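You operate a simulated robot arm through the tools that you are given. There is no shell and no other tool. Be economical: measure what you need, move in short steps, check, and stop when the job is done.

You run a simulated robot arm. Do the job below in one go: nothing can be reset, and whatever is moved stays where it is left.

## Task
Brush out the waste strainer, set it in the basin and empty the tub there.
Fine: brush back in its pot, tub back; the basin ends drained. What is to be rubbed or washed off counts as gone when no trace of it is left.
Where things are to end (x, y in the base frame): waste strainer within 60 mm of [490, 1490].

It is judged by the outcome, as a careful person would: the job done as asked, and still so three seconds after it is handed in. It fails if anything else is knocked over, pushed out of place, dropped, spilled or broken.

## Robot
A 7-joint arm with a two-finger parallel gripper on a trunk, on a base that drives. Base frame: it is fixed to the floor where the robot stands at the start and does not move with it; the origin is under the middle of the robot, x ahead of it, y to its left, z up; the surface under the hand at the start is at about z = 880. Units: mm, rad, N and s.
With the tool pointing down near the work surface it reaches from about 260 to 580 mm from the robot's upright axis, wherever it stands. Its first joint turns from -2.897 to 2.897 rad. Places, roughly: grey brush pot [600, -100, 900]; sink basin [500, 1500, 800]. Payload 3.4 kg.
The tool frame sits at the grasp point between the pads (the TCP): z along the fingers, y along the line on which they close. The tips reach 30 mm beyond it. Largest opening 94 mm; finger width 28, thickness 10; the body of the gripper, 50 by 96 mm, starts 55 mm behind the TCP.
Orientation is that of the tool frame in the base frame, as [roll, pitch, yaw] about the fixed x, y, z axes, in that order (R = Rz(yaw) Ry(pitch) Rx(roll)). With the fingers straight down and closing along the base's y, the tool's x points along the base's -x, its y along +y and its z along -z.

## Interface
- The arm moves only by the tool apply_moves. Its argument "rows" is a list of rows, each a list of 3 entries, a list of its own where there are three numbers: the turn, a rotation vector about the tool's x, y, z in rad, then the shift along the tool's x, y, z in mm, then the finger opening in mm, from 0 to 94. In form: [[[wx, wy, wz], [tx, ty, tz], gripper], ...]. A call has 1 to 10 rows; each row shifts and turns the commanded pose from where the row before left it, along the tool's axes as they then stand. A row lasts 0.2 s, in which the tool goes at most 50 mm and 0.15 rad; a call with a longer step from one row to the next is refused whole, and so is a gripper value outside its range. Where a pose cannot be reached the arm comes as near as it can. A force on the tool above 40 N (or 10 N above the force at the start of the call, whichever is more), or a blocked arm, ends the call early, and 0.2 s more pass. Each finger travels about 72 mm/s and halts on what it meets, pressing with about 36 N; the grip force reading is that of the motor and also rises with nothing between the fingers. The clock runs only during rows and for 0.2 s after the last one: add rows that do not move to give the fingers time. The reply holds the time, the measured pose of the TCP, the force on the tool along the base axes, the opening and the grip force, in the units named above and with some noise, with the torque about the TCP (base axes, N m) and any sound that the robot's microphone picked up.
- Cameras (640 x 400 px; columns grow to the right, rows downward): "scene" is now at [24.8, 172.5, 1518.2]; the picture's right is [0.22, -0.98, 0.00], its down [-0.61, -0.14, -0.78] and it looks along [0.76, 0.17, -0.63] (base axes); focal length 272 px, centre (320, 200). "wrist" rides on the gripper at [76, 14, -103] in the tool frame; the picture's right is [-0.18, 0.98, 0.00], its down [-0.75, -0.14, -0.64] and it looks along [-0.63, -0.12, 0.77] (tool axes); focal length 243 px, centre (320, 200). There is no depth. A picture from a camera that has moved, and an enlarged one, comes with that camera's place and axes in the base frame and with its lens.
- capture(camera): a new picture of that camera. It takes no simulated time.
- lift_body(by): slides the trunk up (or, below 0, down) by that many mm; the arm and the scene camera ride with it, the base frame stays. It gives what a move gives, with no picture.
- base_move(legs): drives the robot by 1 to 6 legs, each [ahead, left, turn to the left] in mm, mm and rad, along the robot's own axes; the way and the turn of a leg run together, so that a leg with both is an arc; at most 1500 mm and 3.142 rad a leg. The arm and the cameras ride along, it lands a little off, and it stops where it bumps. It gives what a move gives.
- turn_head(pan, tilt): turns the head with the scene camera to pan (to the left, within 2.705 rad either way) and tilt (down, from -0.506 to 1.204), counted from straight ahead of the robot. It gives what a move gives.
- zoom(camera, box): a new picture of the part [left, top, right, bottom] of that camera's present view, enlarged. It takes no simulated time.
- close_job(): hands the job in; it is judged then, once.

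Work in short steps. Places have to be worked out from the pictures, the camera data and where the tool is seen: move nearer, look again, correct. Check each grasp and each placing, and mend what went wrong. You have 120 turns and 78 pictures in all, those below and enlarged ones among them. Open the gripper and draw the arm clear of the work before you hand the job in, unless the task says otherwise; then end with one line.

The tools are called after ">>>" as a command line: name --argument value ..., lists and objects as JSON in quotes. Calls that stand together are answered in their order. apply_moves: Moves the arm, as the interface text tells. Its arguments: {"type":"object","properties":{"rows":{"type":"array","items":{"type":"array"}}},"required":["rows"]} The other tools are called the same way: lift_body (by) slides the trunk up or down; base_move (legs) drives the base; turn_head (pan, tilt) turns the head that bears the scene camera; capture (camera) takes a picture; zoom (camera, box) takes an enlarged picture of a part of a camera's view; close_job () hands the job in.

At the start:

```text
time: 0.0
ee_pos: [283.3, 198.0, 1249.7]
orientation: [-3.14, 0.001, 3.141]
contact_force: [0.4, -0.3, 0.1]
wrist_torque: [0.0, 0.02, -0.01]
opening: 93.8
finger_force: 0.0
trunk travel left (down, up): [-175.0, 211.0]
robot x, y, heading: [-1.3, -1.3, 0.002]
head pan, tilt: [0.222, 0.681]
```

scene: 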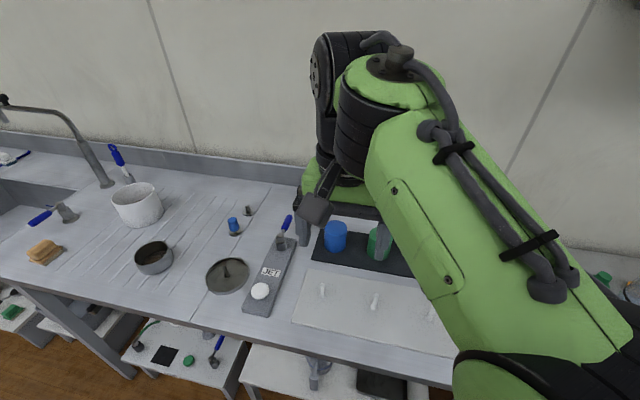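
wrist: 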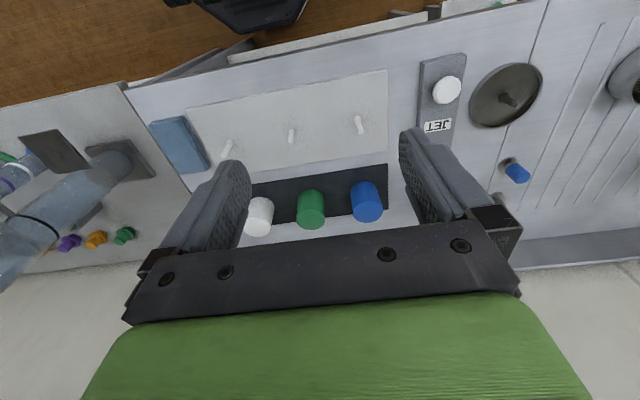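

I'll look around first: left toward the basin, and right toward the brush pot.

>>> turn_head --pan 0.9 --tilt 0.6

>>> capture --camera "scene"

>>> turn_head --pan -0.5 --tilt 0.7

>>> capture --camera "scene"

```text
time: 1.1
ee_pos: [283.6, 197.7, 1249.2]
orientation: [3.142, 0.0, -3.141]
contact_force: [-0.1, -0.7, -0.4]
wrist_torque: [0.0, 0.0, 0.0]
opening: 94.1
finger_force: 0.1
trunk travel left (down, up): [-175.0, 211.0]
robot x, y, heading: [0.8, -0.6, -0.0]
head pan, tilt: [0.901, 0.6]
```

```text
75 pictures are left
camera scene: at [-3.8, 222.9, 1525.1], right [0.78, -0.62, 0.0], down [-0.35, -0.44, -0.82], along [0.51, 0.65, -0.57], focal length 272 px, centre (320, 200)
```

scene: 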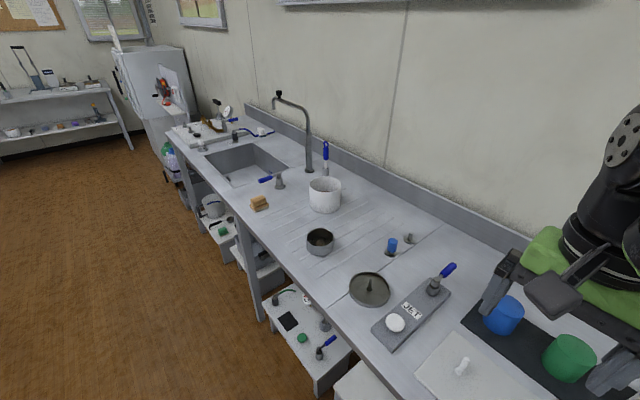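

```text
time: 2.6
ee_pos: [283.2, 198.8, 1250.6]
orientation: [-3.141, -0.001, -3.141]
contact_force: [0.0, 0.2, -0.1]
wrist_torque: [0.0, 0.01, 0.03]
opening: 93.9
finger_force: 0.1
trunk travel left (down, up): [-175.0, 211.0]
robot x, y, heading: [-1.3, -0.3, -0.003]
head pan, tilt: [-0.499, 0.7]
```

```text
74 pictures are left
camera scene: at [15.8, 113.1, 1516.5], right [-0.48, -0.88, 0.0], down [-0.57, 0.31, -0.76], along [0.67, -0.37, -0.64], focal length 272 px, centre (320, 200)
```

scene: 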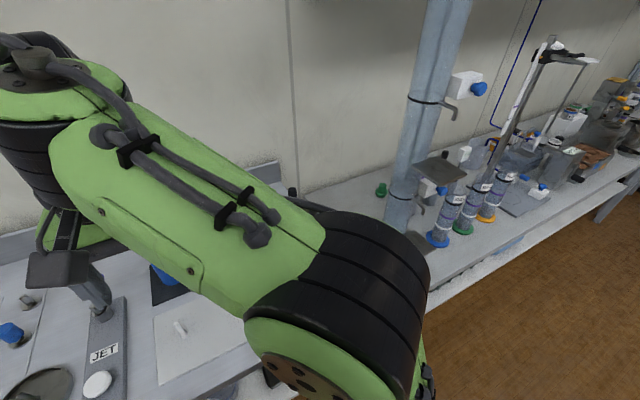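

The brush pot is hidden. I move the hand to the right to view that area with the wrist camera.

>>> apply_moves --rows '[[[0, 0, 0], [0, -45, 0], 94], [[0, 0, 0], [0, -45, 0], 94], [[0, 0, 0], [0, -45, 0], 94], [[0, 0, 0], [0, -45, 0], 94], [[0, 0, 0], [0, -45, 0], 94], [[0, 0, 0], [0, -45, 0], 94]]'

>>> capture --camera "wrist"

>>> turn_head --pan 0.1 --tilt 0.8

>>> capture --camera "scene"

```text
time: 4.0
ee_pos: [285.0, -73.8, 1247.4]
orientation: [3.139, -0.003, -3.14]
contact_force: [0.2, -0.4, -0.5]
wrist_torque: [0.05, 0.02, 0.04]
opening: 93.8
finger_force: 0.1
trunk travel left (down, up): [-175.0, 211.0]
robot x, y, heading: [-2.4, 0.1, -0.002]
head pan, tilt: [-0.499, 0.7]
```

```text
73 pictures are left
camera wrist: at [209.2, -58.4, 1350.6], right [0.18, 0.98, 0.0], down [0.75, -0.14, 0.64], along [0.63, -0.12, -0.77], focal length 243 px, centre (320, 200)
```

wrist: 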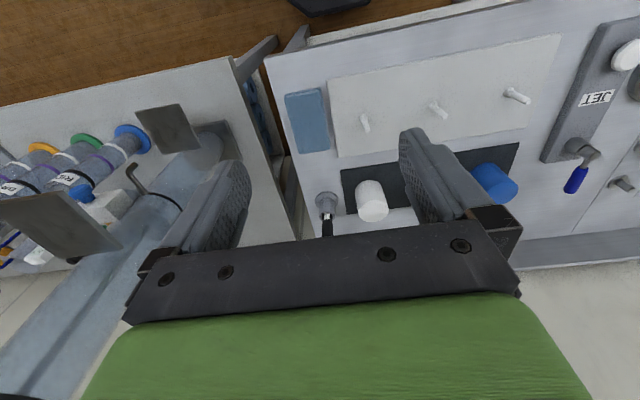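

```text
time: 5.0
ee_pos: [284.8, -71.3, 1248.5]
orientation: [3.142, 0.0, 3.14]
contact_force: [0.3, 0.9, -0.1]
wrist_torque: [-0.02, 0.01, 0.01]
opening: 94.0
finger_force: 0.1
trunk travel left (down, up): [-175.0, 211.0]
robot x, y, heading: [0.2, -3.4, 0.003]
head pan, tilt: [0.099, 0.799]
```

```text
72 pictures are left
camera scene: at [21.4, 161.6, 1508.2], right [0.1, -1.0, 0.0], down [-0.71, -0.07, -0.7], along [0.69, 0.07, -0.72], focal length 272 px, centre (320, 200)
```

scene: 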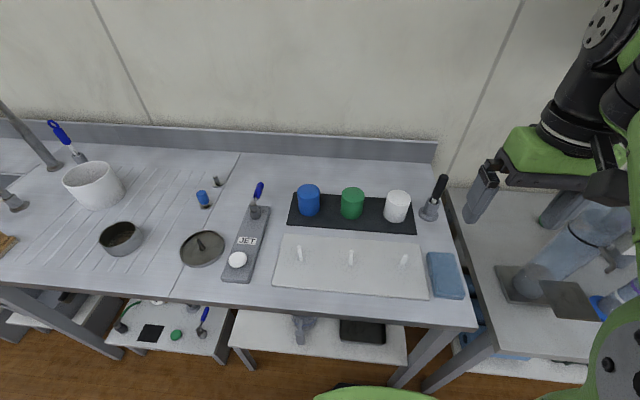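

Clear view now. I zoom in on the objects to identify strainer, tub and brush.

>>> zoom --camera "scene" --box '[40, 110, 290, 290]'

>>> zoom --camera "scene" --box '[270, 150, 490, 310]'

```text
2.22 times, centred on (165, 200) of scene
camera zoom: at [21.4, 161.6, 1508.2], right [0.1, -1.0, 0.0], down [-0.71, -0.07, -0.7], along [0.69, 0.07, -0.72], focal length 605 px, centre (664, 200)
```

zoom: 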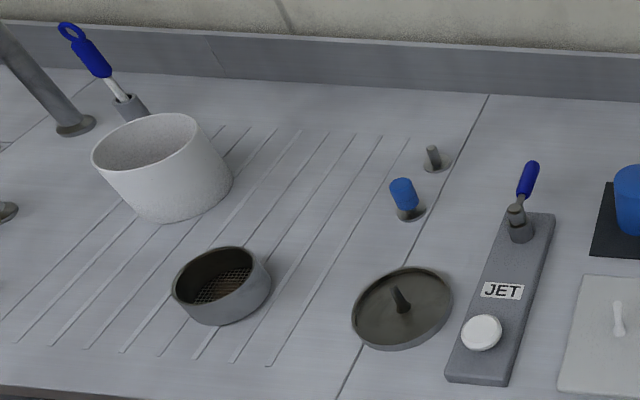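

```text
2.50 times, centred on (380, 230) of scene
camera zoom: at [21.4, 161.6, 1508.2], right [0.1, -1.0, 0.0], down [-0.71, -0.07, -0.7], along [0.69, 0.07, -0.72], focal length 681 px, centre (170, 125)
```

zoom: 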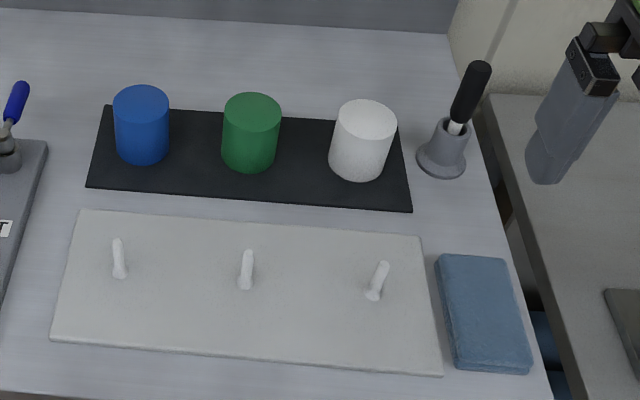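

Strainer is the mesh cup at about (415,762), the tub the white one at about (570,920), and the brush stands upright in its pot at about (604,-117), handle top z≈1019. I drive a little closer, to bring the brush into reach.

>>> base_move --legs '[[60, -60, 0]]'

```text
time: 6.1
ee_pos: [328.2, -12.9, 1250.7]
orientation: [-3.138, 0.008, -2.991]
contact_force: [-1.9, -0.9, 1.3]
wrist_torque: [0.02, -0.21, 0.01]
opening: 93.8
finger_force: 0.1
trunk travel left (down, up): [-175.0, 211.0]
robot x, y, heading: [47.2, 13.9, 0.152]
head pan, tilt: [0.099, 0.799]
```

The base bumped and turned slightly. Looking down to see what's there.

>>> turn_head --pan -0.2 --tilt 1.15

>>> capture --camera "scene"

```text
time: 6.9
ee_pos: [336.1, -13.5, 1247.7]
orientation: [-3.14, 0.002, -2.989]
contact_force: [-1.1, -0.6, -0.7]
wrist_torque: [0.03, -0.01, -0.01]
opening: 94.1
finger_force: 0.0
trunk travel left (down, up): [-175.0, 211.0]
robot x, y, heading: [43.8, 12.4, 0.149]
head pan, tilt: [-0.201, 1.15]
```

```text
69 pictures are left
camera scene: at [21.1, 154.4, 1483.4], right [-0.05, -1.0, 0.0], down [-0.91, 0.04, -0.41], along [0.41, -0.02, -0.91], focal length 272 px, centre (320, 200)
```

scene: 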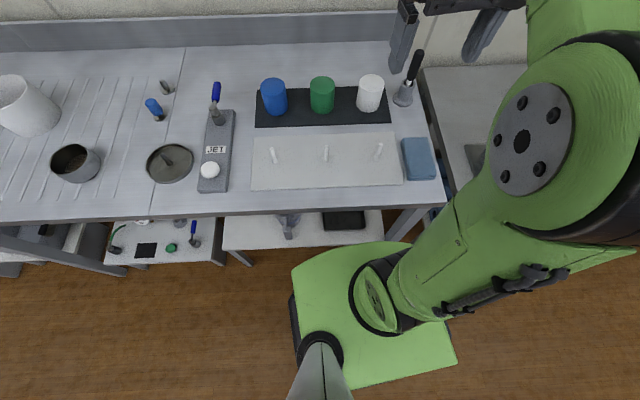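

Arm reach from here to the brush is about 575 mm, just feasible. I square the yaw and bring the hand above the handle (604,-114).

>>> apply_moves --rows '[[[0, 0, 0.076], [0, 0, 0], 94], [[0, 0, 0.076], [0, 0, 0], 94], [[0, 0, 0], [-33.5, -12.6, 18.5], 94], [[0, 0, 0], [-33.5, -12.6, 18.5], 94], [[0, 0, 0], [-33.5, -12.6, 18.5], 94], [[0, 0, 0], [-33.5, -12.6, 18.5], 94], [[0, 0, 0], [-33.5, -12.6, 18.5], 94], [[0, 0, 0], [-33.5, -12.6, 18.5], 94], [[0, 0, 0], [-33.5, -12.6, 18.5], 94], [[0, 0, 0], [-33.5, -12.6, 18.5], 94]]'

>>> capture --camera "wrist"

```text
time: 9.1
ee_pos: [579.5, -109.5, 1092.9]
orientation: [3.14, 0.001, -3.14]
contact_force: [0.5, 0.3, 0.1]
wrist_torque: [0.03, 0.02, 0.0]
opening: 94.0
finger_force: 0.2
out of reach, approached as far as the arm can: row 10
trunk travel left (down, up): [-175.0, 211.0]
robot x, y, heading: [46.2, 12.9, 0.156]
head pan, tilt: [-0.201, 1.15]
```

```text
68 pictures are left
camera wrist: at [503.0, -93.7, 1194.7], right [0.18, 0.98, 0.0], down [0.75, -0.14, 0.64], along [0.63, -0.12, -0.77], focal length 243 px, centre (320, 200)
```

wrist: 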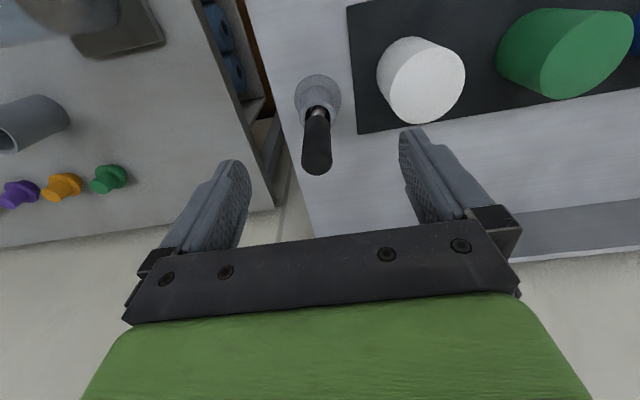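

The handle sits at about (604,-115). I go down to z≈1000, straddling in y, then reach forward as far as possible.

>>> apply_moves --rows '[[[0, 0, 0], [0, -2, 45], 94], [[0, 0, 0], [0, -2, 45], 94], [[0, 0, 0], [-12, 0, 0], 94], [[0, 0, 0], [-12, 0, 0], 94]]'

```text
time: 10.1
ee_pos: [605.1, -112.5, 1001.6]
orientation: [-3.141, 0.002, -3.14]
contact_force: [0.2, 0.0, -0.6]
wrist_torque: [0.02, 0.0, 0.04]
opening: 94.3
finger_force: 0.2
trunk travel left (down, up): [-175.0, 211.0]
robot x, y, heading: [42.8, 16.1, 0.15]
head pan, tilt: [-0.201, 1.15]
```

Reached it. I check the alignment before closing.

>>> capture --camera "wrist"

>>> zoom --camera "scene" --box '[330, 20, 490, 120]'

```text
67 pictures are left
camera wrist: at [529.4, -97.2, 1104.5], right [0.18, 0.98, 0.0], down [0.75, -0.14, 0.64], along [0.63, -0.12, -0.77], focal length 243 px, centre (320, 200)
```

wrist: 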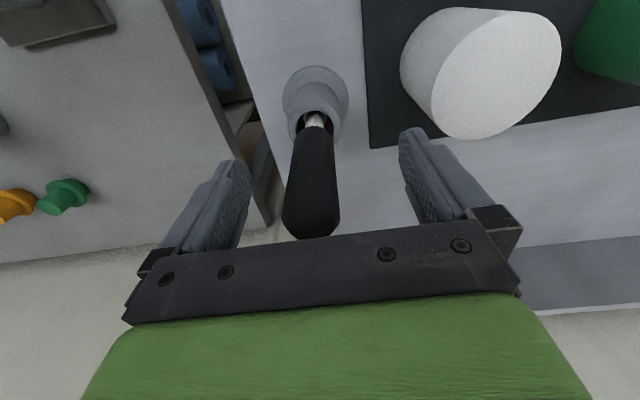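

```text
4.00 times, centred on (410, 70) of scene
camera zoom: at [22.7, 154.5, 1483.4], right [-0.05, -1.0, 0.0], down [-0.91, 0.04, -0.41], along [0.41, -0.02, -0.91], focal length 1089 px, centre (-40, 720)
```

zoom: 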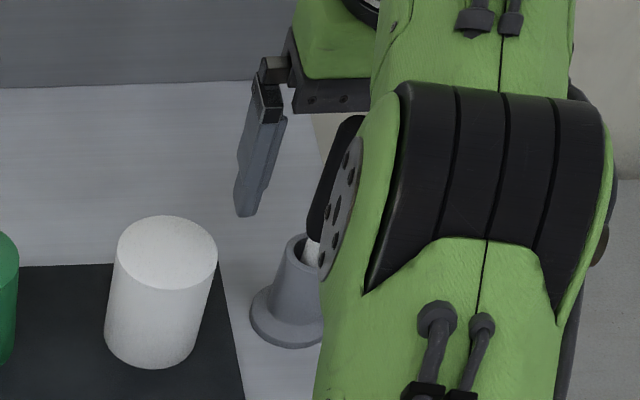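

The handle is between the fingers (y offset about −3). Close.

>>> apply_moves --rows '[[[0, 0, 0], [0, -3, 0], 80], [[0, 0, 0], [0, 0, 0], 50], [[0, 0, 0], [0, 0, 0], 20], [[0, 0, 0], [0, 0, 0], 0], [[0, 0, 0], [0, 0, 0], 0], [[0, 0, 0], [0, 0, 0], 0]]'

>>> capture --camera "wrist"

```text
time: 11.5
ee_pos: [604.7, -116.0, 1001.2]
orientation: [3.14, 0.002, -3.139]
contact_force: [-0.3, 0.0, -0.1]
wrist_torque: [0.01, 0.01, -0.03]
opening: 25.1
finger_force: 35.9
trunk travel left (down, up): [-175.0, 211.0]
robot x, y, heading: [46.2, 17.1, 0.151]
head pan, tilt: [-0.201, 1.15]
```

```text
65 pictures are left
camera wrist: at [528.9, -100.2, 1104.4], right [0.18, 0.98, 0.0], down [0.75, -0.14, 0.64], along [0.63, -0.12, -0.77], focal length 243 px, centre (320, 200)
```

wrist: 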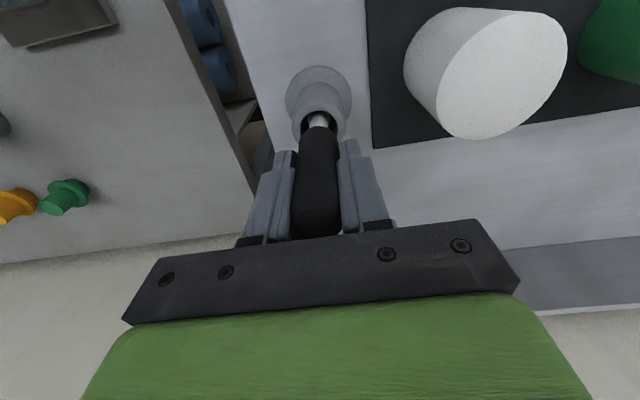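

Gripped at 25 mm. I lift straight up with the trunk.

>>> lift_body --by 160

>>> capture --camera "wrist"

```text
time: 13.3
ee_pos: [604.4, -115.7, 1161.3]
orientation: [-3.142, -0.001, -3.14]
contact_force: [0.4, -0.3, -0.6]
wrist_torque: [0.01, -0.01, 0.02]
opening: 24.9
finger_force: 35.7
trunk travel left (down, up): [-335.0, 51.0]
robot x, y, heading: [45.1, 13.7, 0.154]
head pan, tilt: [-0.201, 1.15]
```

```text
64 pictures are left
camera wrist: at [529.0, -100.3, 1264.4], right [0.18, 0.98, 0.0], down [0.75, -0.14, 0.64], along [0.63, -0.12, -0.77], focal length 243 px, centre (320, 200)
```

wrist: 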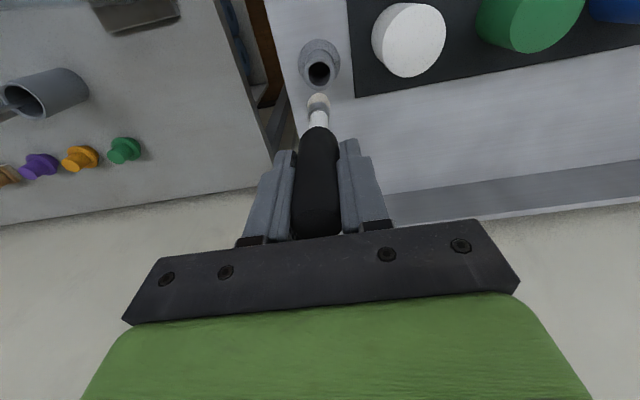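

Brush is out. I retract the arm, then back off, straighten and drive left toward the strainer.

>>> apply_moves --rows '[[[0, 0, 0], [45, 0, 0], 0], [[0, 0, 0], [45, 0, 0], 0], [[0, 0, 0], [45, 0, 0], 0], [[0, 0, 0], [45, 0, 0], 0], [[0, 0, 0], [45, 0, 0], 0]]'

>>> base_move --legs '[[-60, 0, 0], [0, 0, -0.152], [0, 720, 0]]'

>>> turn_head --pan 0.4 --tilt 0.8

>>> capture --camera "scene"

```text
time: 14.5
ee_pos: [377.2, -117.5, 1164.5]
orientation: [-3.141, 0.003, -3.14]
contact_force: [-0.5, 0.4, -0.7]
wrist_torque: [0.02, -0.03, 0.0]
opening: 24.8
finger_force: 36.2
trunk travel left (down, up): [-335.0, 51.0]
robot x, y, heading: [43.9, 14.3, 0.153]
head pan, tilt: [-0.201, 1.15]
```

```text
time: 19.6
ee_pos: [297.8, 538.1, 1162.3]
orientation: [-3.14, 0.002, 2.986]
contact_force: [-0.3, -0.3, 0.0]
wrist_torque: [0.04, -0.01, -0.02]
opening: 24.2
finger_force: 36.1
trunk travel left (down, up): [-335.0, 51.0]
robot x, y, heading: [-11.2, 718.9, -0.001]
head pan, tilt: [-0.201, 1.15]
```

```text
time: 20.6
ee_pos: [298.6, 538.5, 1162.1]
orientation: [3.141, 0.001, 2.987]
contact_force: [-0.1, 0.2, -0.4]
wrist_torque: [0.02, 0.03, 0.03]
opening: 24.5
finger_force: 35.5
trunk travel left (down, up): [-335.0, 51.0]
robot x, y, heading: [-11.4, 724.4, -0.003]
head pan, tilt: [0.4, 0.799]
```

```text
63 pictures are left
camera scene: at [4.8, 906.2, 1668.0], right [0.38, -0.92, 0.0], down [-0.66, -0.28, -0.7], along [0.64, 0.27, -0.72], focal length 272 px, centre (320, 200)
```

scene: 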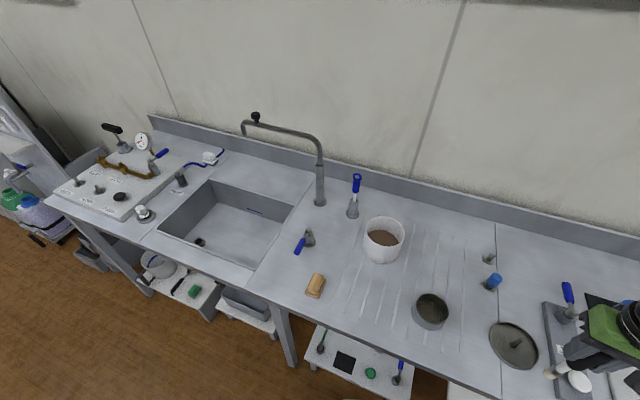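

Good view. Zooming on strainer, tub and basin.

>>> zoom --camera "scene" --box '[340, 200, 500, 350]'

>>> zoom --camera "scene" --box '[60, 100, 330, 280]'

```text
2.67 times, centred on (420, 275) of scene
camera zoom: at [4.8, 906.2, 1668.0], right [0.38, -0.92, 0.0], down [-0.66, -0.28, -0.7], along [0.64, 0.27, -0.72], focal length 726 px, centre (53, 0)
```

zoom: 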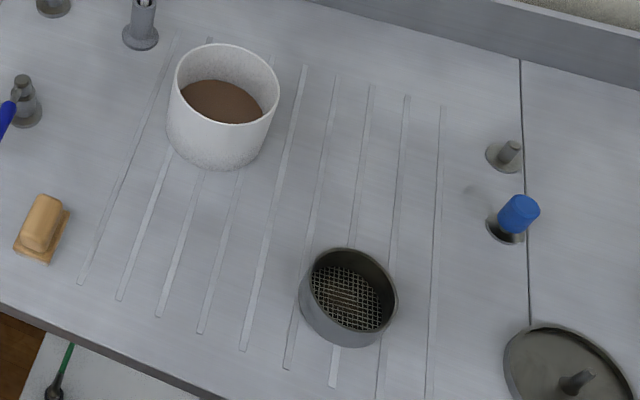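

```text
2.22 times, centred on (195, 190) of scene
camera zoom: at [4.8, 906.2, 1668.0], right [0.38, -0.92, 0.0], down [-0.66, -0.28, -0.7], along [0.64, 0.27, -0.72], focal length 605 px, centre (598, 222)
```

zoom: 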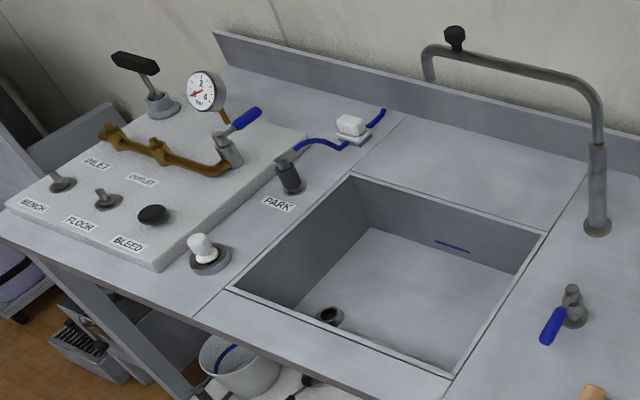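

Strainer: rim centre about (400,745), ~100 mm across, brown residue on the mesh. The tub holds brown liquid. I bring the brush above the strainer, still high.

>>> apply_moves --rows '[[[0, 0, -0.077], [0, 0, 0], 0], [[0, 0, -0.077], [0, 0, 0], 0], [[0, 0, 0], [-20, 41, 0], 0], [[0, 0, 0], [-20, 41, 0], 0], [[0, 0, 0], [-20, 41, 0], 0], [[0, 0, 0], [-20, 41, 0], 0], [[0, 0, 0], [-20, 41, 0], 0]]'

>>> capture --camera "wrist"

>>> turn_head --pan 0.0 --tilt 1.05

>>> capture --camera "scene"

```text
time: 22.2
ee_pos: [399.9, 746.2, 1162.3]
orientation: [-3.141, 0.0, 3.141]
contact_force: [0.5, -0.7, 0.2]
wrist_torque: [-0.02, -0.02, 0.04]
opening: 24.2
finger_force: 35.6
trunk travel left (down, up): [-335.0, 51.0]
robot x, y, heading: [-12.1, 723.9, -0.007]
head pan, tilt: [0.4, 0.799]
```

```text
60 pictures are left
camera wrist: at [324.8, 762.4, 1265.5], right [0.19, 0.98, 0.0], down [0.75, -0.14, 0.64], along [0.63, -0.12, -0.77], focal length 243 px, centre (320, 200)
```

wrist: 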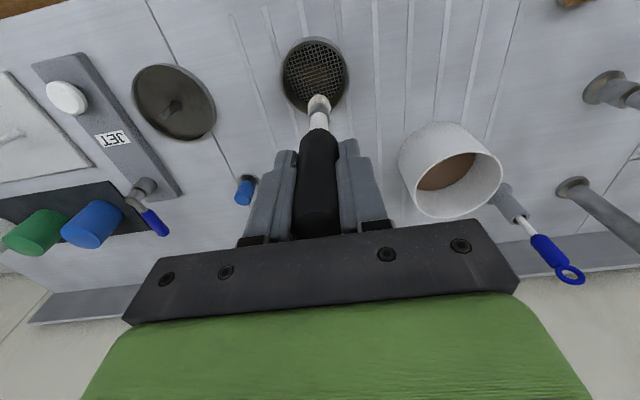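

```text
time: 23.1
ee_pos: [398.2, 745.4, 1162.8]
orientation: [-3.141, 0.001, 3.14]
contact_force: [-0.6, 0.7, 0.2]
wrist_torque: [0.01, 0.01, 0.04]
opening: 24.0
finger_force: 36.4
trunk travel left (down, up): [-335.0, 51.0]
robot x, y, heading: [-12.0, 718.8, -0.001]
head pan, tilt: [0.0, 1.051]
```

```text
59 pictures are left
camera scene: at [-3.1, 875.2, 1649.5], right [0.0, -1.0, 0.0], down [-0.87, 0.0, -0.5], along [0.5, 0.0, -0.87], focal length 272 px, centre (320, 200)
```

scene: 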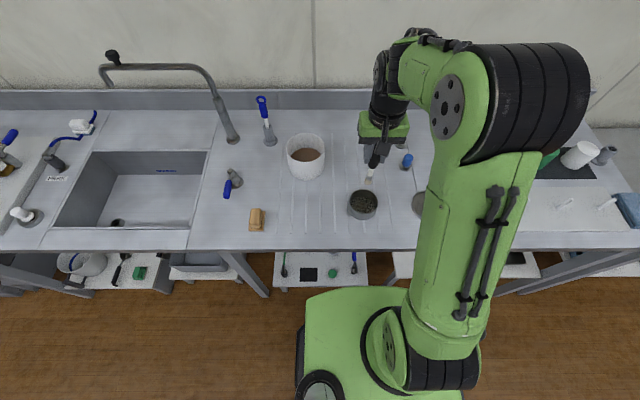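

Strainer centre ≈ (402,740). I go down to just above the rim and check.

>>> apply_moves --rows '[[[0, 0, 0], [-3, -5, 40], 0], [[0, 0, 0], [0, 0, 40], 0], [[0, 0, 0], [0, 0, 25], 0]]'

>>> zoom --camera "wrist" --box '[220, 20, 420, 145]'

>>> zoom --camera "scene" --box '[320, 140, 440, 230]'

```text
time: 23.9
ee_pos: [403.3, 738.0, 1056.9]
orientation: [-3.141, 0.0, 3.141]
contact_force: [0.1, 0.7, -0.1]
wrist_torque: [0.01, 0.02, -0.01]
opening: 23.9
finger_force: 36.3
trunk travel left (down, up): [-335.0, 51.0]
robot x, y, heading: [-9.5, 716.4, -0.004]
head pan, tilt: [0.0, 1.051]
```

```text
3.20 times, centred on (320, 82) of wrist
camera zoom: at [327.3, 754.2, 1159.9], right [0.19, 0.98, 0.0], down [0.75, -0.14, 0.64], along [0.63, -0.12, -0.77], focal length 776 px, centre (320, 576)
```

zoom: 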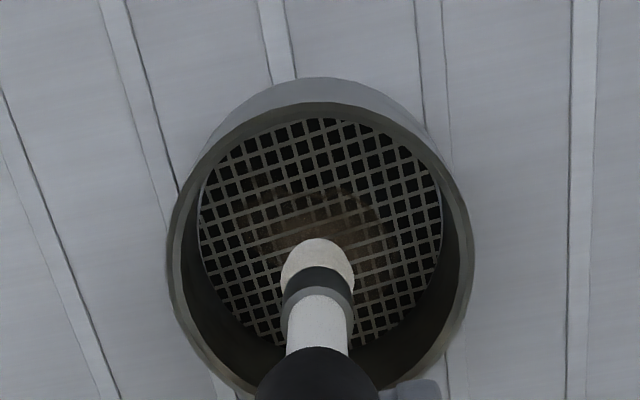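

```text
4.44 times, centred on (380, 185) of scene
camera zoom: at [-2.4, 874.9, 1649.5], right [0.0, -1.0, 0.0], down [-0.87, 0.0, -0.5], along [0.5, 0.0, -0.87], focal length 1210 px, centre (53, 267)
```

zoom: 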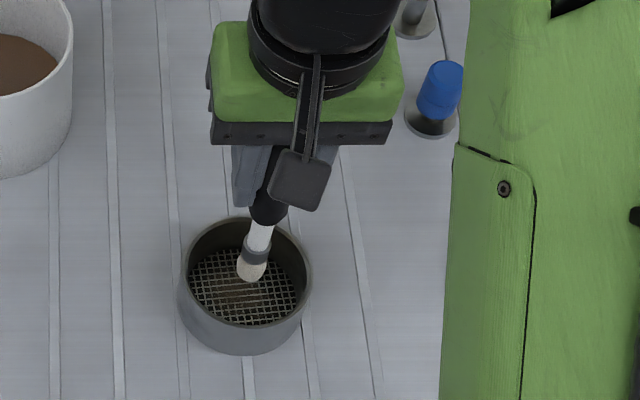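

Brush tip is about 135 mm below the TCP; mesh ~80 mm across. Lowering gently to feel contact.

>>> apply_moves --rows '[[[0, 0, 0], [0, 0, 12], 0], [[0, 0, 0], [0, 0, 12], 0]]'

>>> apply_moves --rows '[[[0, 0, 0], [0, 0, 4], 0], [[0, 0, 0], [0, 0, 0], 0]]'

>>> apply_moves --rows '[[[0, 0, 0], [0, 0, 4], 0], [[0, 0, 0], [0, 0, 0], 0]]'

```text
time: 24.5
ee_pos: [402.4, 739.9, 1034.5]
orientation: [-3.141, 0.0, 3.14]
contact_force: [0.5, -0.4, -1.1]
wrist_torque: [0.01, 0.0, 0.01]
opening: 24.0
finger_force: 36.3
trunk travel left (down, up): [-335.0, 51.0]
robot x, y, heading: [-12.8, 719.1, -0.005]
head pan, tilt: [0.0, 1.051]
```

```text
time: 25.1
ee_pos: [402.2, 738.4, 1029.0]
orientation: [-3.141, 0.0, 3.14]
contact_force: [0.6, -0.2, -0.8]
wrist_torque: [-0.01, -0.04, -0.04]
opening: 24.0
finger_force: 35.7
trunk travel left (down, up): [-335.0, 51.0]
robot x, y, heading: [-10.5, 718.8, -0.003]
head pan, tilt: [0.0, 1.051]
```

```text
time: 25.7
ee_pos: [402.7, 737.3, 1025.7]
orientation: [-3.14, -0.002, 3.14]
contact_force: [-1.6, 1.3, 0.0]
wrist_torque: [-0.05, -0.02, 0.0]
opening: 23.8
finger_force: 36.2
trunk travel left (down, up): [-335.0, 51.0]
robot x, y, heading: [-7.1, 721.4, -0.004]
head pan, tilt: [0.0, 1.051]
```

Small forces only; continuing down in 4 mm steps and watching z force.

>>> apply_moves --rows '[[[0, 0, 0], [0, 0, 4], 0], [[0, 0, 0], [0, 0, 0], 0]]'

>>> apply_moves --rows '[[[0, 0, 0], [0, 0, 4], 0], [[0, 0, 0], [0, 0, 0], 0]]'

>>> zoom --camera "wrist" --box '[220, 20, 420, 145]'

```text
time: 26.3
ee_pos: [401.9, 736.8, 1020.7]
orientation: [-3.141, 0.002, -3.141]
contact_force: [-0.6, -0.9, 0.3]
wrist_torque: [-0.02, 0.0, -0.02]
opening: 23.8
finger_force: 36.1
trunk travel left (down, up): [-335.0, 51.0]
robot x, y, heading: [-12.6, 718.5, -0.001]
head pan, tilt: [0.0, 1.051]
```

```text
time: 26.9
ee_pos: [402.2, 737.8, 1017.6]
orientation: [3.14, 0.003, 3.139]
contact_force: [-0.2, -0.6, -0.1]
wrist_torque: [-0.02, -0.03, -0.01]
opening: 23.9
finger_force: 35.9
trunk travel left (down, up): [-335.0, 51.0]
robot x, y, heading: [-11.8, 723.8, -0.007]
head pan, tilt: [0.0, 1.051]
```

```text
3.20 times, centred on (320, 82) of wrist
camera zoom: at [326.5, 753.6, 1119.9], right [0.19, 0.98, 0.0], down [0.75, -0.14, 0.64], along [0.63, -0.12, -0.77], focal length 776 px, centre (320, 576)
```

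zoom: 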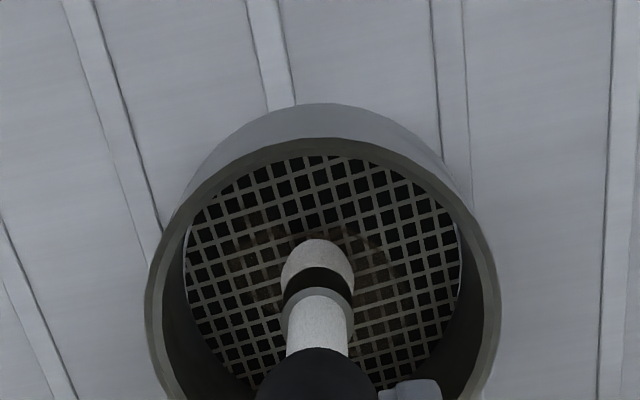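

No contact yet; a few more steps.

>>> apply_moves --rows '[[[0, 0, 0], [0, 0, 4], 0], [[0, 0, 0], [0, 0, 0], 0]]'

>>> apply_moves --rows '[[[0, 0, 0], [0, 0, 3], 0], [[0, 0, 0], [0, 0, 0], 0]]'

>>> zoom --camera "scene" --box '[320, 160, 400, 220]'

```text
time: 27.5
ee_pos: [401.5, 737.3, 1013.4]
orientation: [3.141, 0.0, 3.14]
contact_force: [-0.1, 0.0, -1.1]
wrist_torque: [0.0, -0.01, -0.01]
opening: 23.8
finger_force: 35.7
trunk travel left (down, up): [-335.0, 51.0]
robot x, y, heading: [-10.8, 720.0, -0.003]
head pan, tilt: [0.0, 1.051]
```

```text
time: 28.1
ee_pos: [403.0, 737.7, 1010.5]
orientation: [3.141, 0.003, 3.141]
contact_force: [0.1, 0.2, 0.5]
wrist_torque: [0.01, 0.03, -0.05]
opening: 23.6
finger_force: 36.7
trunk travel left (down, up): [-335.0, 51.0]
robot x, y, heading: [-10.2, 722.4, 0.001]
head pan, tilt: [0.0, 1.051]
```

```text
6.67 times, centred on (360, 190) of scene
camera zoom: at [-3.3, 874.9, 1649.5], right [0.0, -1.0, 0.0], down [-0.87, 0.0, -0.5], along [0.5, 0.0, -0.87], focal length 1815 px, centre (53, 267)
```

zoom: 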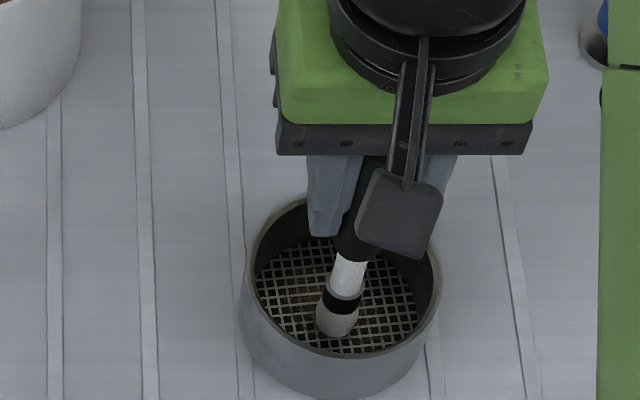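

Recomputed: mesh centre ≈ (413,739), radius ≈41. The tip is nearly on the mesh; 2-mm steps until a force shows.

>>> apply_moves --rows '[[[0, 0, 0], [0, 0, 3], 0], [[0, 0, 0], [0, 0, 0], 0]]'

>>> apply_moves --rows '[[[0, 0, 0], [0, 0, 3], 0], [[0, 0, 0], [0, 0, 0], 0]]'

>>> apply_moves --rows '[[[0, 0, 0], [-10, 0, 0], 0], [[0, 0, 0], [0, 0, 0], 0]]'

>>> zoom --camera "scene" --box '[320, 160, 400, 220]'

```text
time: 28.7
ee_pos: [402.3, 738.4, 1008.7]
orientation: [-3.141, 0.005, 3.14]
contact_force: [-0.3, -0.7, 13.8]
wrist_torque: [-0.09, 0.13, -0.03]
opening: 24.0
finger_force: 36.3
trunk travel left (down, up): [-335.0, 51.0]
robot x, y, heading: [-12.3, 721.9, -0.007]
head pan, tilt: [0.0, 1.051]
```

```text
time: 29.3
ee_pos: [401.0, 739.0, 1008.1]
orientation: [3.14, 0.011, 3.14]
contact_force: [-6.8, -0.7, 24.5]
wrist_torque: [-0.12, 0.88, 0.02]
opening: 24.0
finger_force: 36.1
trunk travel left (down, up): [-335.0, 51.0]
robot x, y, heading: [-10.6, 722.6, -0.001]
head pan, tilt: [0.0, 1.051]
stopped in row 2: the force on the tool passed its limit at 43 N (the readings are from after the stop); the commanded pose is now the measured one
```

```text
time: 29.9
ee_pos: [412.5, 739.2, 1009.9]
orientation: [3.139, 0.014, 3.141]
contact_force: [-8.0, 0.1, 24.5]
wrist_torque: [0.16, 0.92, -0.02]
opening: 24.0
finger_force: 36.1
trunk travel left (down, up): [-335.0, 51.0]
robot x, y, heading: [-8.4, 718.9, -0.0]
head pan, tilt: [0.0, 1.051]
```

```text
6.67 times, centred on (360, 190) of scene
camera zoom: at [-7.5, 874.7, 1649.5], right [0.0, -1.0, 0.0], down [-0.87, 0.0, -0.5], along [0.5, 0.0, -0.87], focal length 1815 px, centre (53, 267)
```

zoom: 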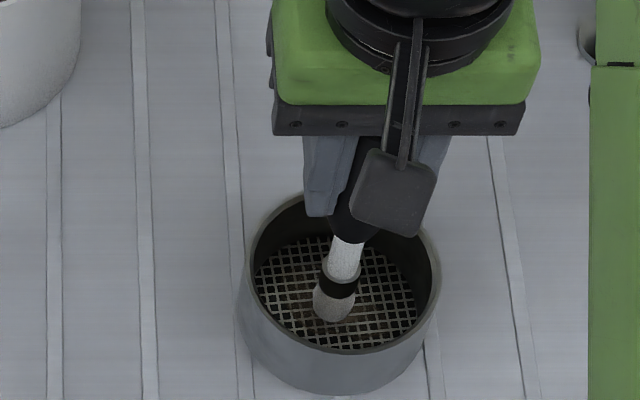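

Contact at TCP z≈1009; strainer stays put. I ease 1 mm and raster over the mesh (centre 413,739).

>>> apply_moves --rows '[[[0, 0, 0], [13, -4, -1], 0], [[0, 0, 0], [13, -4, 0], 0], [[0, 0, 0], [0, 16, 0], 0], [[0, 0, 0], [-9, 14, 0], 0], [[0, 0, 0], [0, -22, 0], 0], [[0, 0, 0], [0, -22, 0], 0], [[0, 0, 0], [-10, -5, 0], 0], [[0, 0, 0], [0, 27, 0], 0], [[0, 0, 0], [0, 27, 0], 0]]'

>>> apply_moves --rows '[[[0, 0, 0], [-9, 2, 0], 0], [[0, 0, 0], [0, -29, 0], 0], [[0, 0, 0], [0, -29, 0], 0], [[0, 0, 0], [-9, 2, 0], 0], [[0, 0, 0], [0, 27, 0], 0], [[0, 0, 0], [0, 27, 0], 0], [[0, 0, 0], [-10, -5, 0], 0], [[0, 0, 0], [0, -22, 0], 0], [[0, 0, 0], [0, -22, 0], 0], [[0, 0, 0], [-9, 14, 0], 0]]'

>>> zoom --camera "scene" --box '[320, 160, 400, 220]'

```text
time: 31.9
ee_pos: [408.0, 767.5, 1006.2]
orientation: [3.14, 0.007, 3.138]
contact_force: [-1.1, -1.1, 4.1]
wrist_torque: [-0.16, 0.12, -0.02]
opening: 23.8
finger_force: 36.1
trunk travel left (down, up): [-335.0, 51.0]
robot x, y, heading: [-13.2, 723.1, -0.006]
head pan, tilt: [0.0, 1.051]
```

```text
time: 34.1
ee_pos: [446.2, 730.4, 1008.5]
orientation: [3.14, 0.01, 3.14]
contact_force: [0.6, -1.2, 0.5]
wrist_torque: [-0.08, 0.0, 0.02]
opening: 23.7
finger_force: 36.1
trunk travel left (down, up): [-335.0, 51.0]
robot x, y, heading: [-13.8, 720.4, -0.003]
head pan, tilt: [0.0, 1.051]
```

```text
6.67 times, centred on (360, 190) of scene
camera zoom: at [-3.0, 876.3, 1649.4], right [0.0, -1.0, 0.0], down [-0.87, 0.0, -0.5], along [0.5, 0.0, -0.87], focal length 1815 px, centre (53, 267)
```

zoom: 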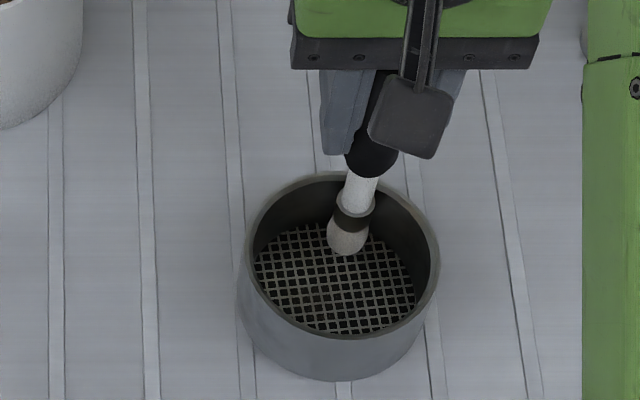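

Mostly clean already. A second pass in the other direction, slightly firmer.

>>> apply_moves --rows '[[[0, 0, 0], [6, -11, 1.5], 0], [[0, 0, 0], [22, 0, 0], 0], [[0, 0, 0], [22, 0, 0], 0], [[0, 0, 0], [5, 10, 0], 0], [[0, 0, 0], [-27, 0, 0], 0], [[0, 0, 0], [-27, 0, 0], 0], [[0, 0, 0], [-2, 9, 0], 0], [[0, 0, 0], [29, 0, 0], 0], [[0, 0, 0], [29, 0, 0], 0], [[0, 0, 0], [-2, 9, 0], 0]]'

>>> apply_moves --rows '[[[0, 0, 0], [-27, 0, 0], 0], [[0, 0, 0], [-27, 0, 0], 0], [[0, 0, 0], [5, 10, 0], 0], [[0, 0, 0], [22, 0, 0], 0], [[0, 0, 0], [22, 0, 0], 0], [[0, 0, 0], [-14, 9, 0], 0], [[0, 0, 0], [-16, 0, 0], 0], [[0, 0, 0], [8, -28, 0], 0], [[0, 0, 0], [0, 0, -40], 0], [[0, 0, 0], [0, 0, -40], 0]]'

>>> zoom --camera "scene" --box '[320, 160, 400, 220]'

>>> zoom --camera "wrist" --box '[220, 20, 420, 145]'

```text
time: 36.3
ee_pos: [388.2, 745.3, 1007.0]
orientation: [3.14, 0.009, 3.136]
contact_force: [-1.6, -4.7, 14.3]
wrist_torque: [-0.66, 0.12, -0.02]
opening: 23.6
finger_force: 36.7
trunk travel left (down, up): [-335.0, 51.0]
robot x, y, heading: [-12.5, 721.2, -0.007]
head pan, tilt: [0.0, 1.051]
```

```text
time: 38.5
ee_pos: [415.2, 738.2, 1088.4]
orientation: [3.139, 0.008, 3.139]
contact_force: [0.7, 0.0, -0.4]
wrist_torque: [-0.03, -0.01, -0.01]
opening: 23.2
finger_force: 35.8
trunk travel left (down, up): [-335.0, 51.0]
robot x, y, heading: [-15.0, 722.4, -0.006]
head pan, tilt: [0.0, 1.051]
```

```text
6.67 times, centred on (360, 190) of scene
camera zoom: at [-4.3, 874.5, 1649.5], right [0.0, -1.0, 0.0], down [-0.87, 0.0, -0.5], along [0.5, 0.0, -0.87], focal length 1815 px, centre (53, 267)
```

zoom: 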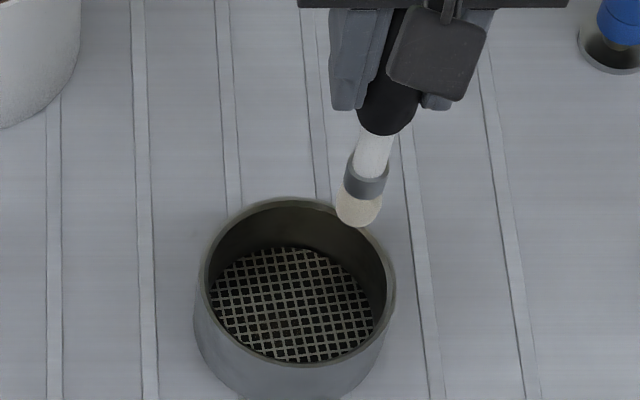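

```text
3.20 times, centred on (320, 82) of wrist
camera zoom: at [337.7, 753.6, 1189.1], right [0.19, 0.98, 0.0], down [0.75, -0.14, 0.65], along [0.64, -0.12, -0.76], focal length 776 px, centre (320, 576)
```

zoom: 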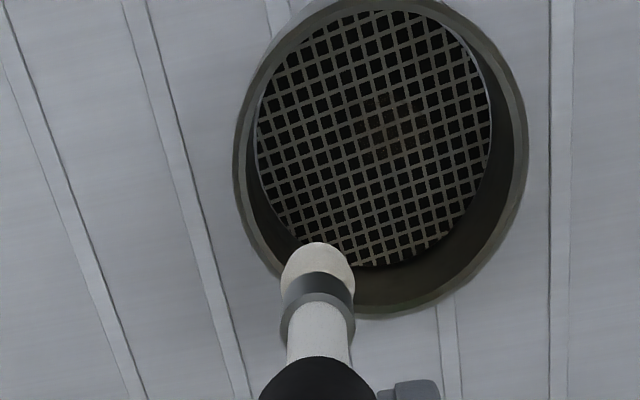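

A faint brown trace remains near (396,769); the strainer now centres at about (401,760). I rub again over the centre region with light pressure.

>>> apply_moves --rows '[[[0, 0, 0], [17, 27, 0], 0], [[0, 0, 0], [0, 0, 40], 0], [[0, 0, 0], [0, 0, 36], 0], [[0, 0, 0], [0, 0, 3], 0], [[0, 0, 0], [0, 0, 1.5], 0], [[0, 0, 0], [0, 0, 0], 0]]'

```text
time: 39.9
ee_pos: [399.0, 765.4, 1007.0]
orientation: [3.138, 0.008, 3.14]
contact_force: [-1.4, -0.8, 5.4]
wrist_torque: [-0.13, 0.18, -0.01]
opening: 23.4
finger_force: 36.1
trunk travel left (down, up): [-335.0, 51.0]
robot x, y, heading: [-8.8, 718.6, -0.001]
head pan, tilt: [0.0, 1.051]
```

>>> apply_moves --rows '[[[0, 0, 0], [12, -14, 0.5], 0], [[0, 0, 0], [0, 28, 0], 0], [[0, 0, 0], [-6, -28, 0], 0], [[0, 0, 0], [0, 28, 0], 0], [[0, 0, 0], [-6, -28, 0], 0], [[0, 0, 0], [0, 28, 0], 0], [[0, 0, 0], [-6, -28, 0], 0], [[0, 0, 0], [0, 28, 0], 0], [[0, 0, 0], [-6, -28, 0], 0], [[0, 0, 0], [0, 28, 0], 0]]'

>>> apply_moves --rows '[[[0, 0, 0], [26, 0, 0], 0], [[0, 0, 0], [-26, -7, 0], 0], [[0, 0, 0], [26, 0, 0], 0], [[0, 0, 0], [-26, -7, 0], 0], [[0, 0, 0], [26, 0, 0], 0], [[0, 0, 0], [-26, -7, 0], 0], [[0, 0, 0], [26, 0, 0], 0], [[0, 0, 0], [-13, -5, 0], 0], [[0, 0, 0], [0, 0, -40], 0], [[0, 0, 0], [-35, -20, -40], 0]]'

>>> zoom --camera "wrist" --box '[220, 0, 420, 125]'

```text
time: 42.1
ee_pos: [411.8, 776.7, 1005.8]
orientation: [3.141, 0.01, 3.137]
contact_force: [-0.2, -3.4, 12.0]
wrist_torque: [-0.51, -0.07, -0.01]
opening: 23.6
finger_force: 36.0
trunk travel left (down, up): [-335.0, 51.0]
robot x, y, heading: [-11.0, 720.3, -0.007]
head pan, tilt: [0.0, 1.051]
```

```text
refused: row 10 steps farther than a row can; nothing moved
```

```text
3.20 times, centred on (320, 62) of wrist
camera zoom: at [335.2, 792.7, 1107.8], right [0.19, 0.98, 0.0], down [0.75, -0.14, 0.65], along [0.64, -0.12, -0.76], focal length 776 px, centre (320, 640)
```

zoom: 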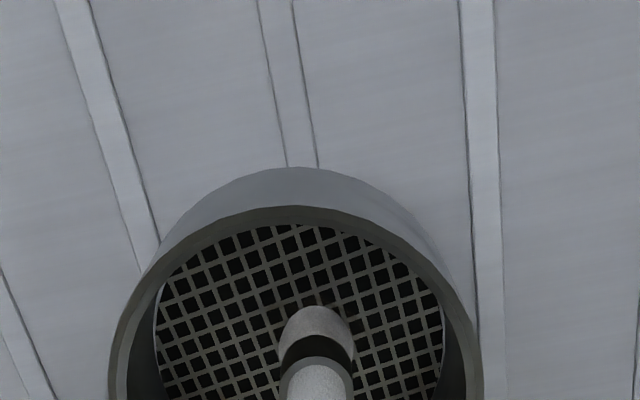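

Second batch was refused; I send it with a shorter last row, then inspect.

>>> apply_moves --rows '[[[0, 0, 0], [26, 0, 0], 0], [[0, 0, 0], [-26, -7, 0], 0], [[0, 0, 0], [26, 0, 0], 0], [[0, 0, 0], [-26, -7, 0], 0], [[0, 0, 0], [26, 0, 0], 0], [[0, 0, 0], [-26, -7, 0], 0], [[0, 0, 0], [26, 0, 0], 0], [[0, 0, 0], [-13, -5, 0], 0], [[0, 0, 0], [0, 0, -45], 0], [[0, 0, 0], [-15, -20, -40], 0]]'

>>> zoom --camera "wrist" --box '[260, 20, 420, 120]'

```text
time: 44.3
ee_pos: [413.5, 733.8, 1091.0]
orientation: [3.139, 0.007, 3.14]
contact_force: [1.0, 0.1, -0.7]
wrist_torque: [0.05, 0.03, -0.01]
opening: 24.0
finger_force: 36.4
trunk travel left (down, up): [-335.0, 51.0]
robot x, y, heading: [-13.8, 720.6, -0.007]
head pan, tilt: [0.0, 1.051]
```

```text
4.00 times, centred on (340, 70) of wrist
camera zoom: at [336.9, 747.8, 1192.5], right [0.19, 0.98, 0.0], down [0.75, -0.14, 0.65], along [0.64, -0.12, -0.76], focal length 970 px, centre (240, 720)
```

zoom: 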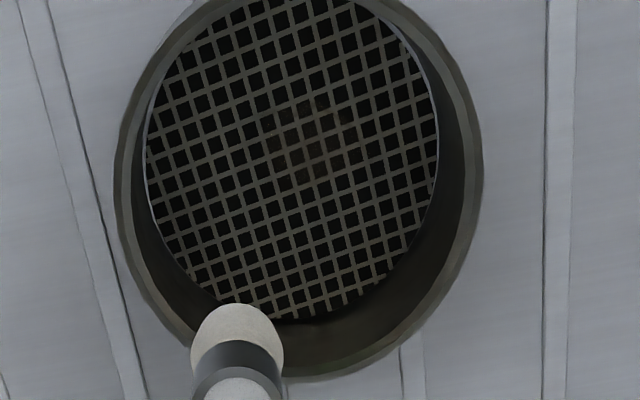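

A faint stain is still at about (391,759), near the centre. Rub it repeatedly with short strokes.

>>> apply_moves --rows '[[[0, 0, 0], [22, 25, 0], 0], [[0, 0, 0], [0, 0, 40], 0], [[0, 0, 0], [0, 0, 39], 0], [[0, 0, 0], [0, 0, 4], 0], [[0, 0, 0], [0, 0, 2], 0], [[0, 0, 0], [0, 0, 0], 0]]'

>>> apply_moves --rows '[[[0, 0, 0], [8, -12, 0.5], 0], [[0, 0, 0], [0, 24, 0], 0], [[0, 0, 0], [-4, -24, 0], 0], [[0, 0, 0], [0, 24, 0], 0], [[0, 0, 0], [-4, -24, 0], 0], [[0, 0, 0], [0, 24, 0], 0], [[0, 0, 0], [-4, -24, 0], 0], [[0, 0, 0], [0, 24, 0], 0], [[0, 0, 0], [-4, -24, 0], 0], [[0, 0, 0], [8, 12, 0], 0]]'

>>> apply_moves --rows '[[[0, 0, 0], [12, 8, 0], 0], [[0, 0, 0], [-24, 0, 0], 0], [[0, 0, 0], [24, -4, 0], 0], [[0, 0, 0], [-24, 0, 0], 0], [[0, 0, 0], [24, -4, 0], 0], [[0, 0, 0], [-24, 0, 0], 0], [[0, 0, 0], [24, -4, 0], 0], [[0, 0, 0], [-24, 0, 0], 0], [[0, 0, 0], [24, -4, 0], 0], [[0, 0, 0], [-12, 8, 0], 0]]'

>>> apply_moves --rows '[[[0, 0, 0], [0, 0, -40], 0], [[0, 0, 0], [0, -20, -40], 0], [[0, 0, 0], [-40, -10, -5], 0]]'

>>> zoom --camera "wrist" --box '[260, 0, 420, 100]'

```text
time: 45.7
ee_pos: [391.2, 757.8, 1006.4]
orientation: [3.139, 0.009, 3.139]
contact_force: [-0.2, 1.0, 12.8]
wrist_torque: [0.01, 0.0, 0.01]
opening: 23.5
finger_force: 36.0
trunk travel left (down, up): [-335.0, 51.0]
robot x, y, heading: [-14.4, 722.4, -0.006]
head pan, tilt: [0.0, 1.051]
```

```text
time: 47.9
ee_pos: [390.9, 757.6, 1005.5]
orientation: [-3.139, 0.009, 3.139]
contact_force: [1.5, -3.3, 9.4]
wrist_torque: [-0.36, -0.27, 0.0]
opening: 23.5
finger_force: 35.9
trunk travel left (down, up): [-335.0, 51.0]
robot x, y, heading: [-10.8, 725.3, -0.008]
head pan, tilt: [0.0, 1.051]
```

```text
time: 50.1
ee_pos: [393.2, 758.7, 1005.4]
orientation: [3.141, 0.005, 3.14]
contact_force: [-2.8, 0.6, 3.1]
wrist_torque: [0.03, 0.23, -0.01]
opening: 23.2
finger_force: 36.1
trunk travel left (down, up): [-335.0, 51.0]
robot x, y, heading: [-10.6, 722.9, -0.003]
head pan, tilt: [0.0, 1.051]
```

```text
time: 50.9
ee_pos: [432.3, 728.9, 1090.3]
orientation: [3.14, 0.005, 3.14]
contact_force: [0.5, 0.5, -0.5]
wrist_torque: [0.02, 0.0, -0.02]
opening: 23.4
finger_force: 36.4
trunk travel left (down, up): [-335.0, 51.0]
robot x, y, heading: [-13.0, 722.7, -0.003]
head pan, tilt: [0.0, 1.051]
```

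```text
4.00 times, centred on (340, 50) of wrist
camera zoom: at [355.6, 744.7, 1191.7], right [0.19, 0.98, 0.0], down [0.75, -0.14, 0.65], along [0.63, -0.12, -0.76], focal length 970 px, centre (240, 800)
```

zoom: 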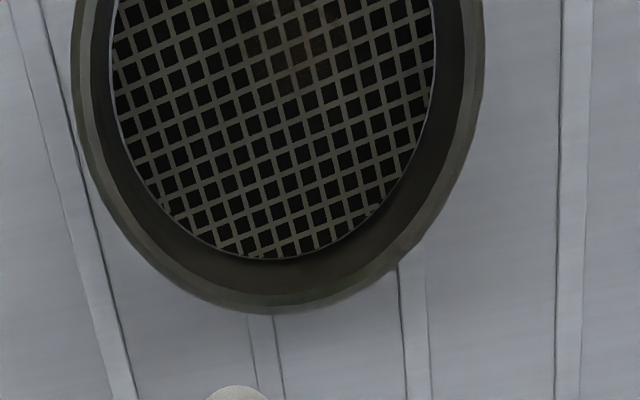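

Checking with the scene camera too.

>>> zoom --camera "scene" --box '[330, 178, 390, 223]'

```text
8.89 times, centred on (360, 200) of scene
camera zoom: at [0.1, 875.3, 1649.4], right [0.0, -1.0, 0.0], down [-0.87, 0.0, -0.5], along [0.5, 0.0, -0.87], focal length 2420 px, centre (-36, 196)
```

zoom: 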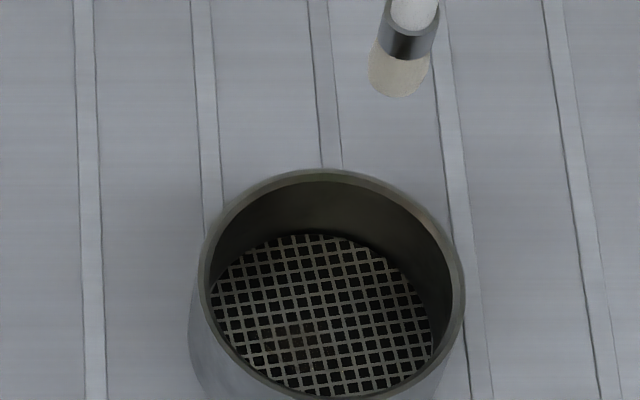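

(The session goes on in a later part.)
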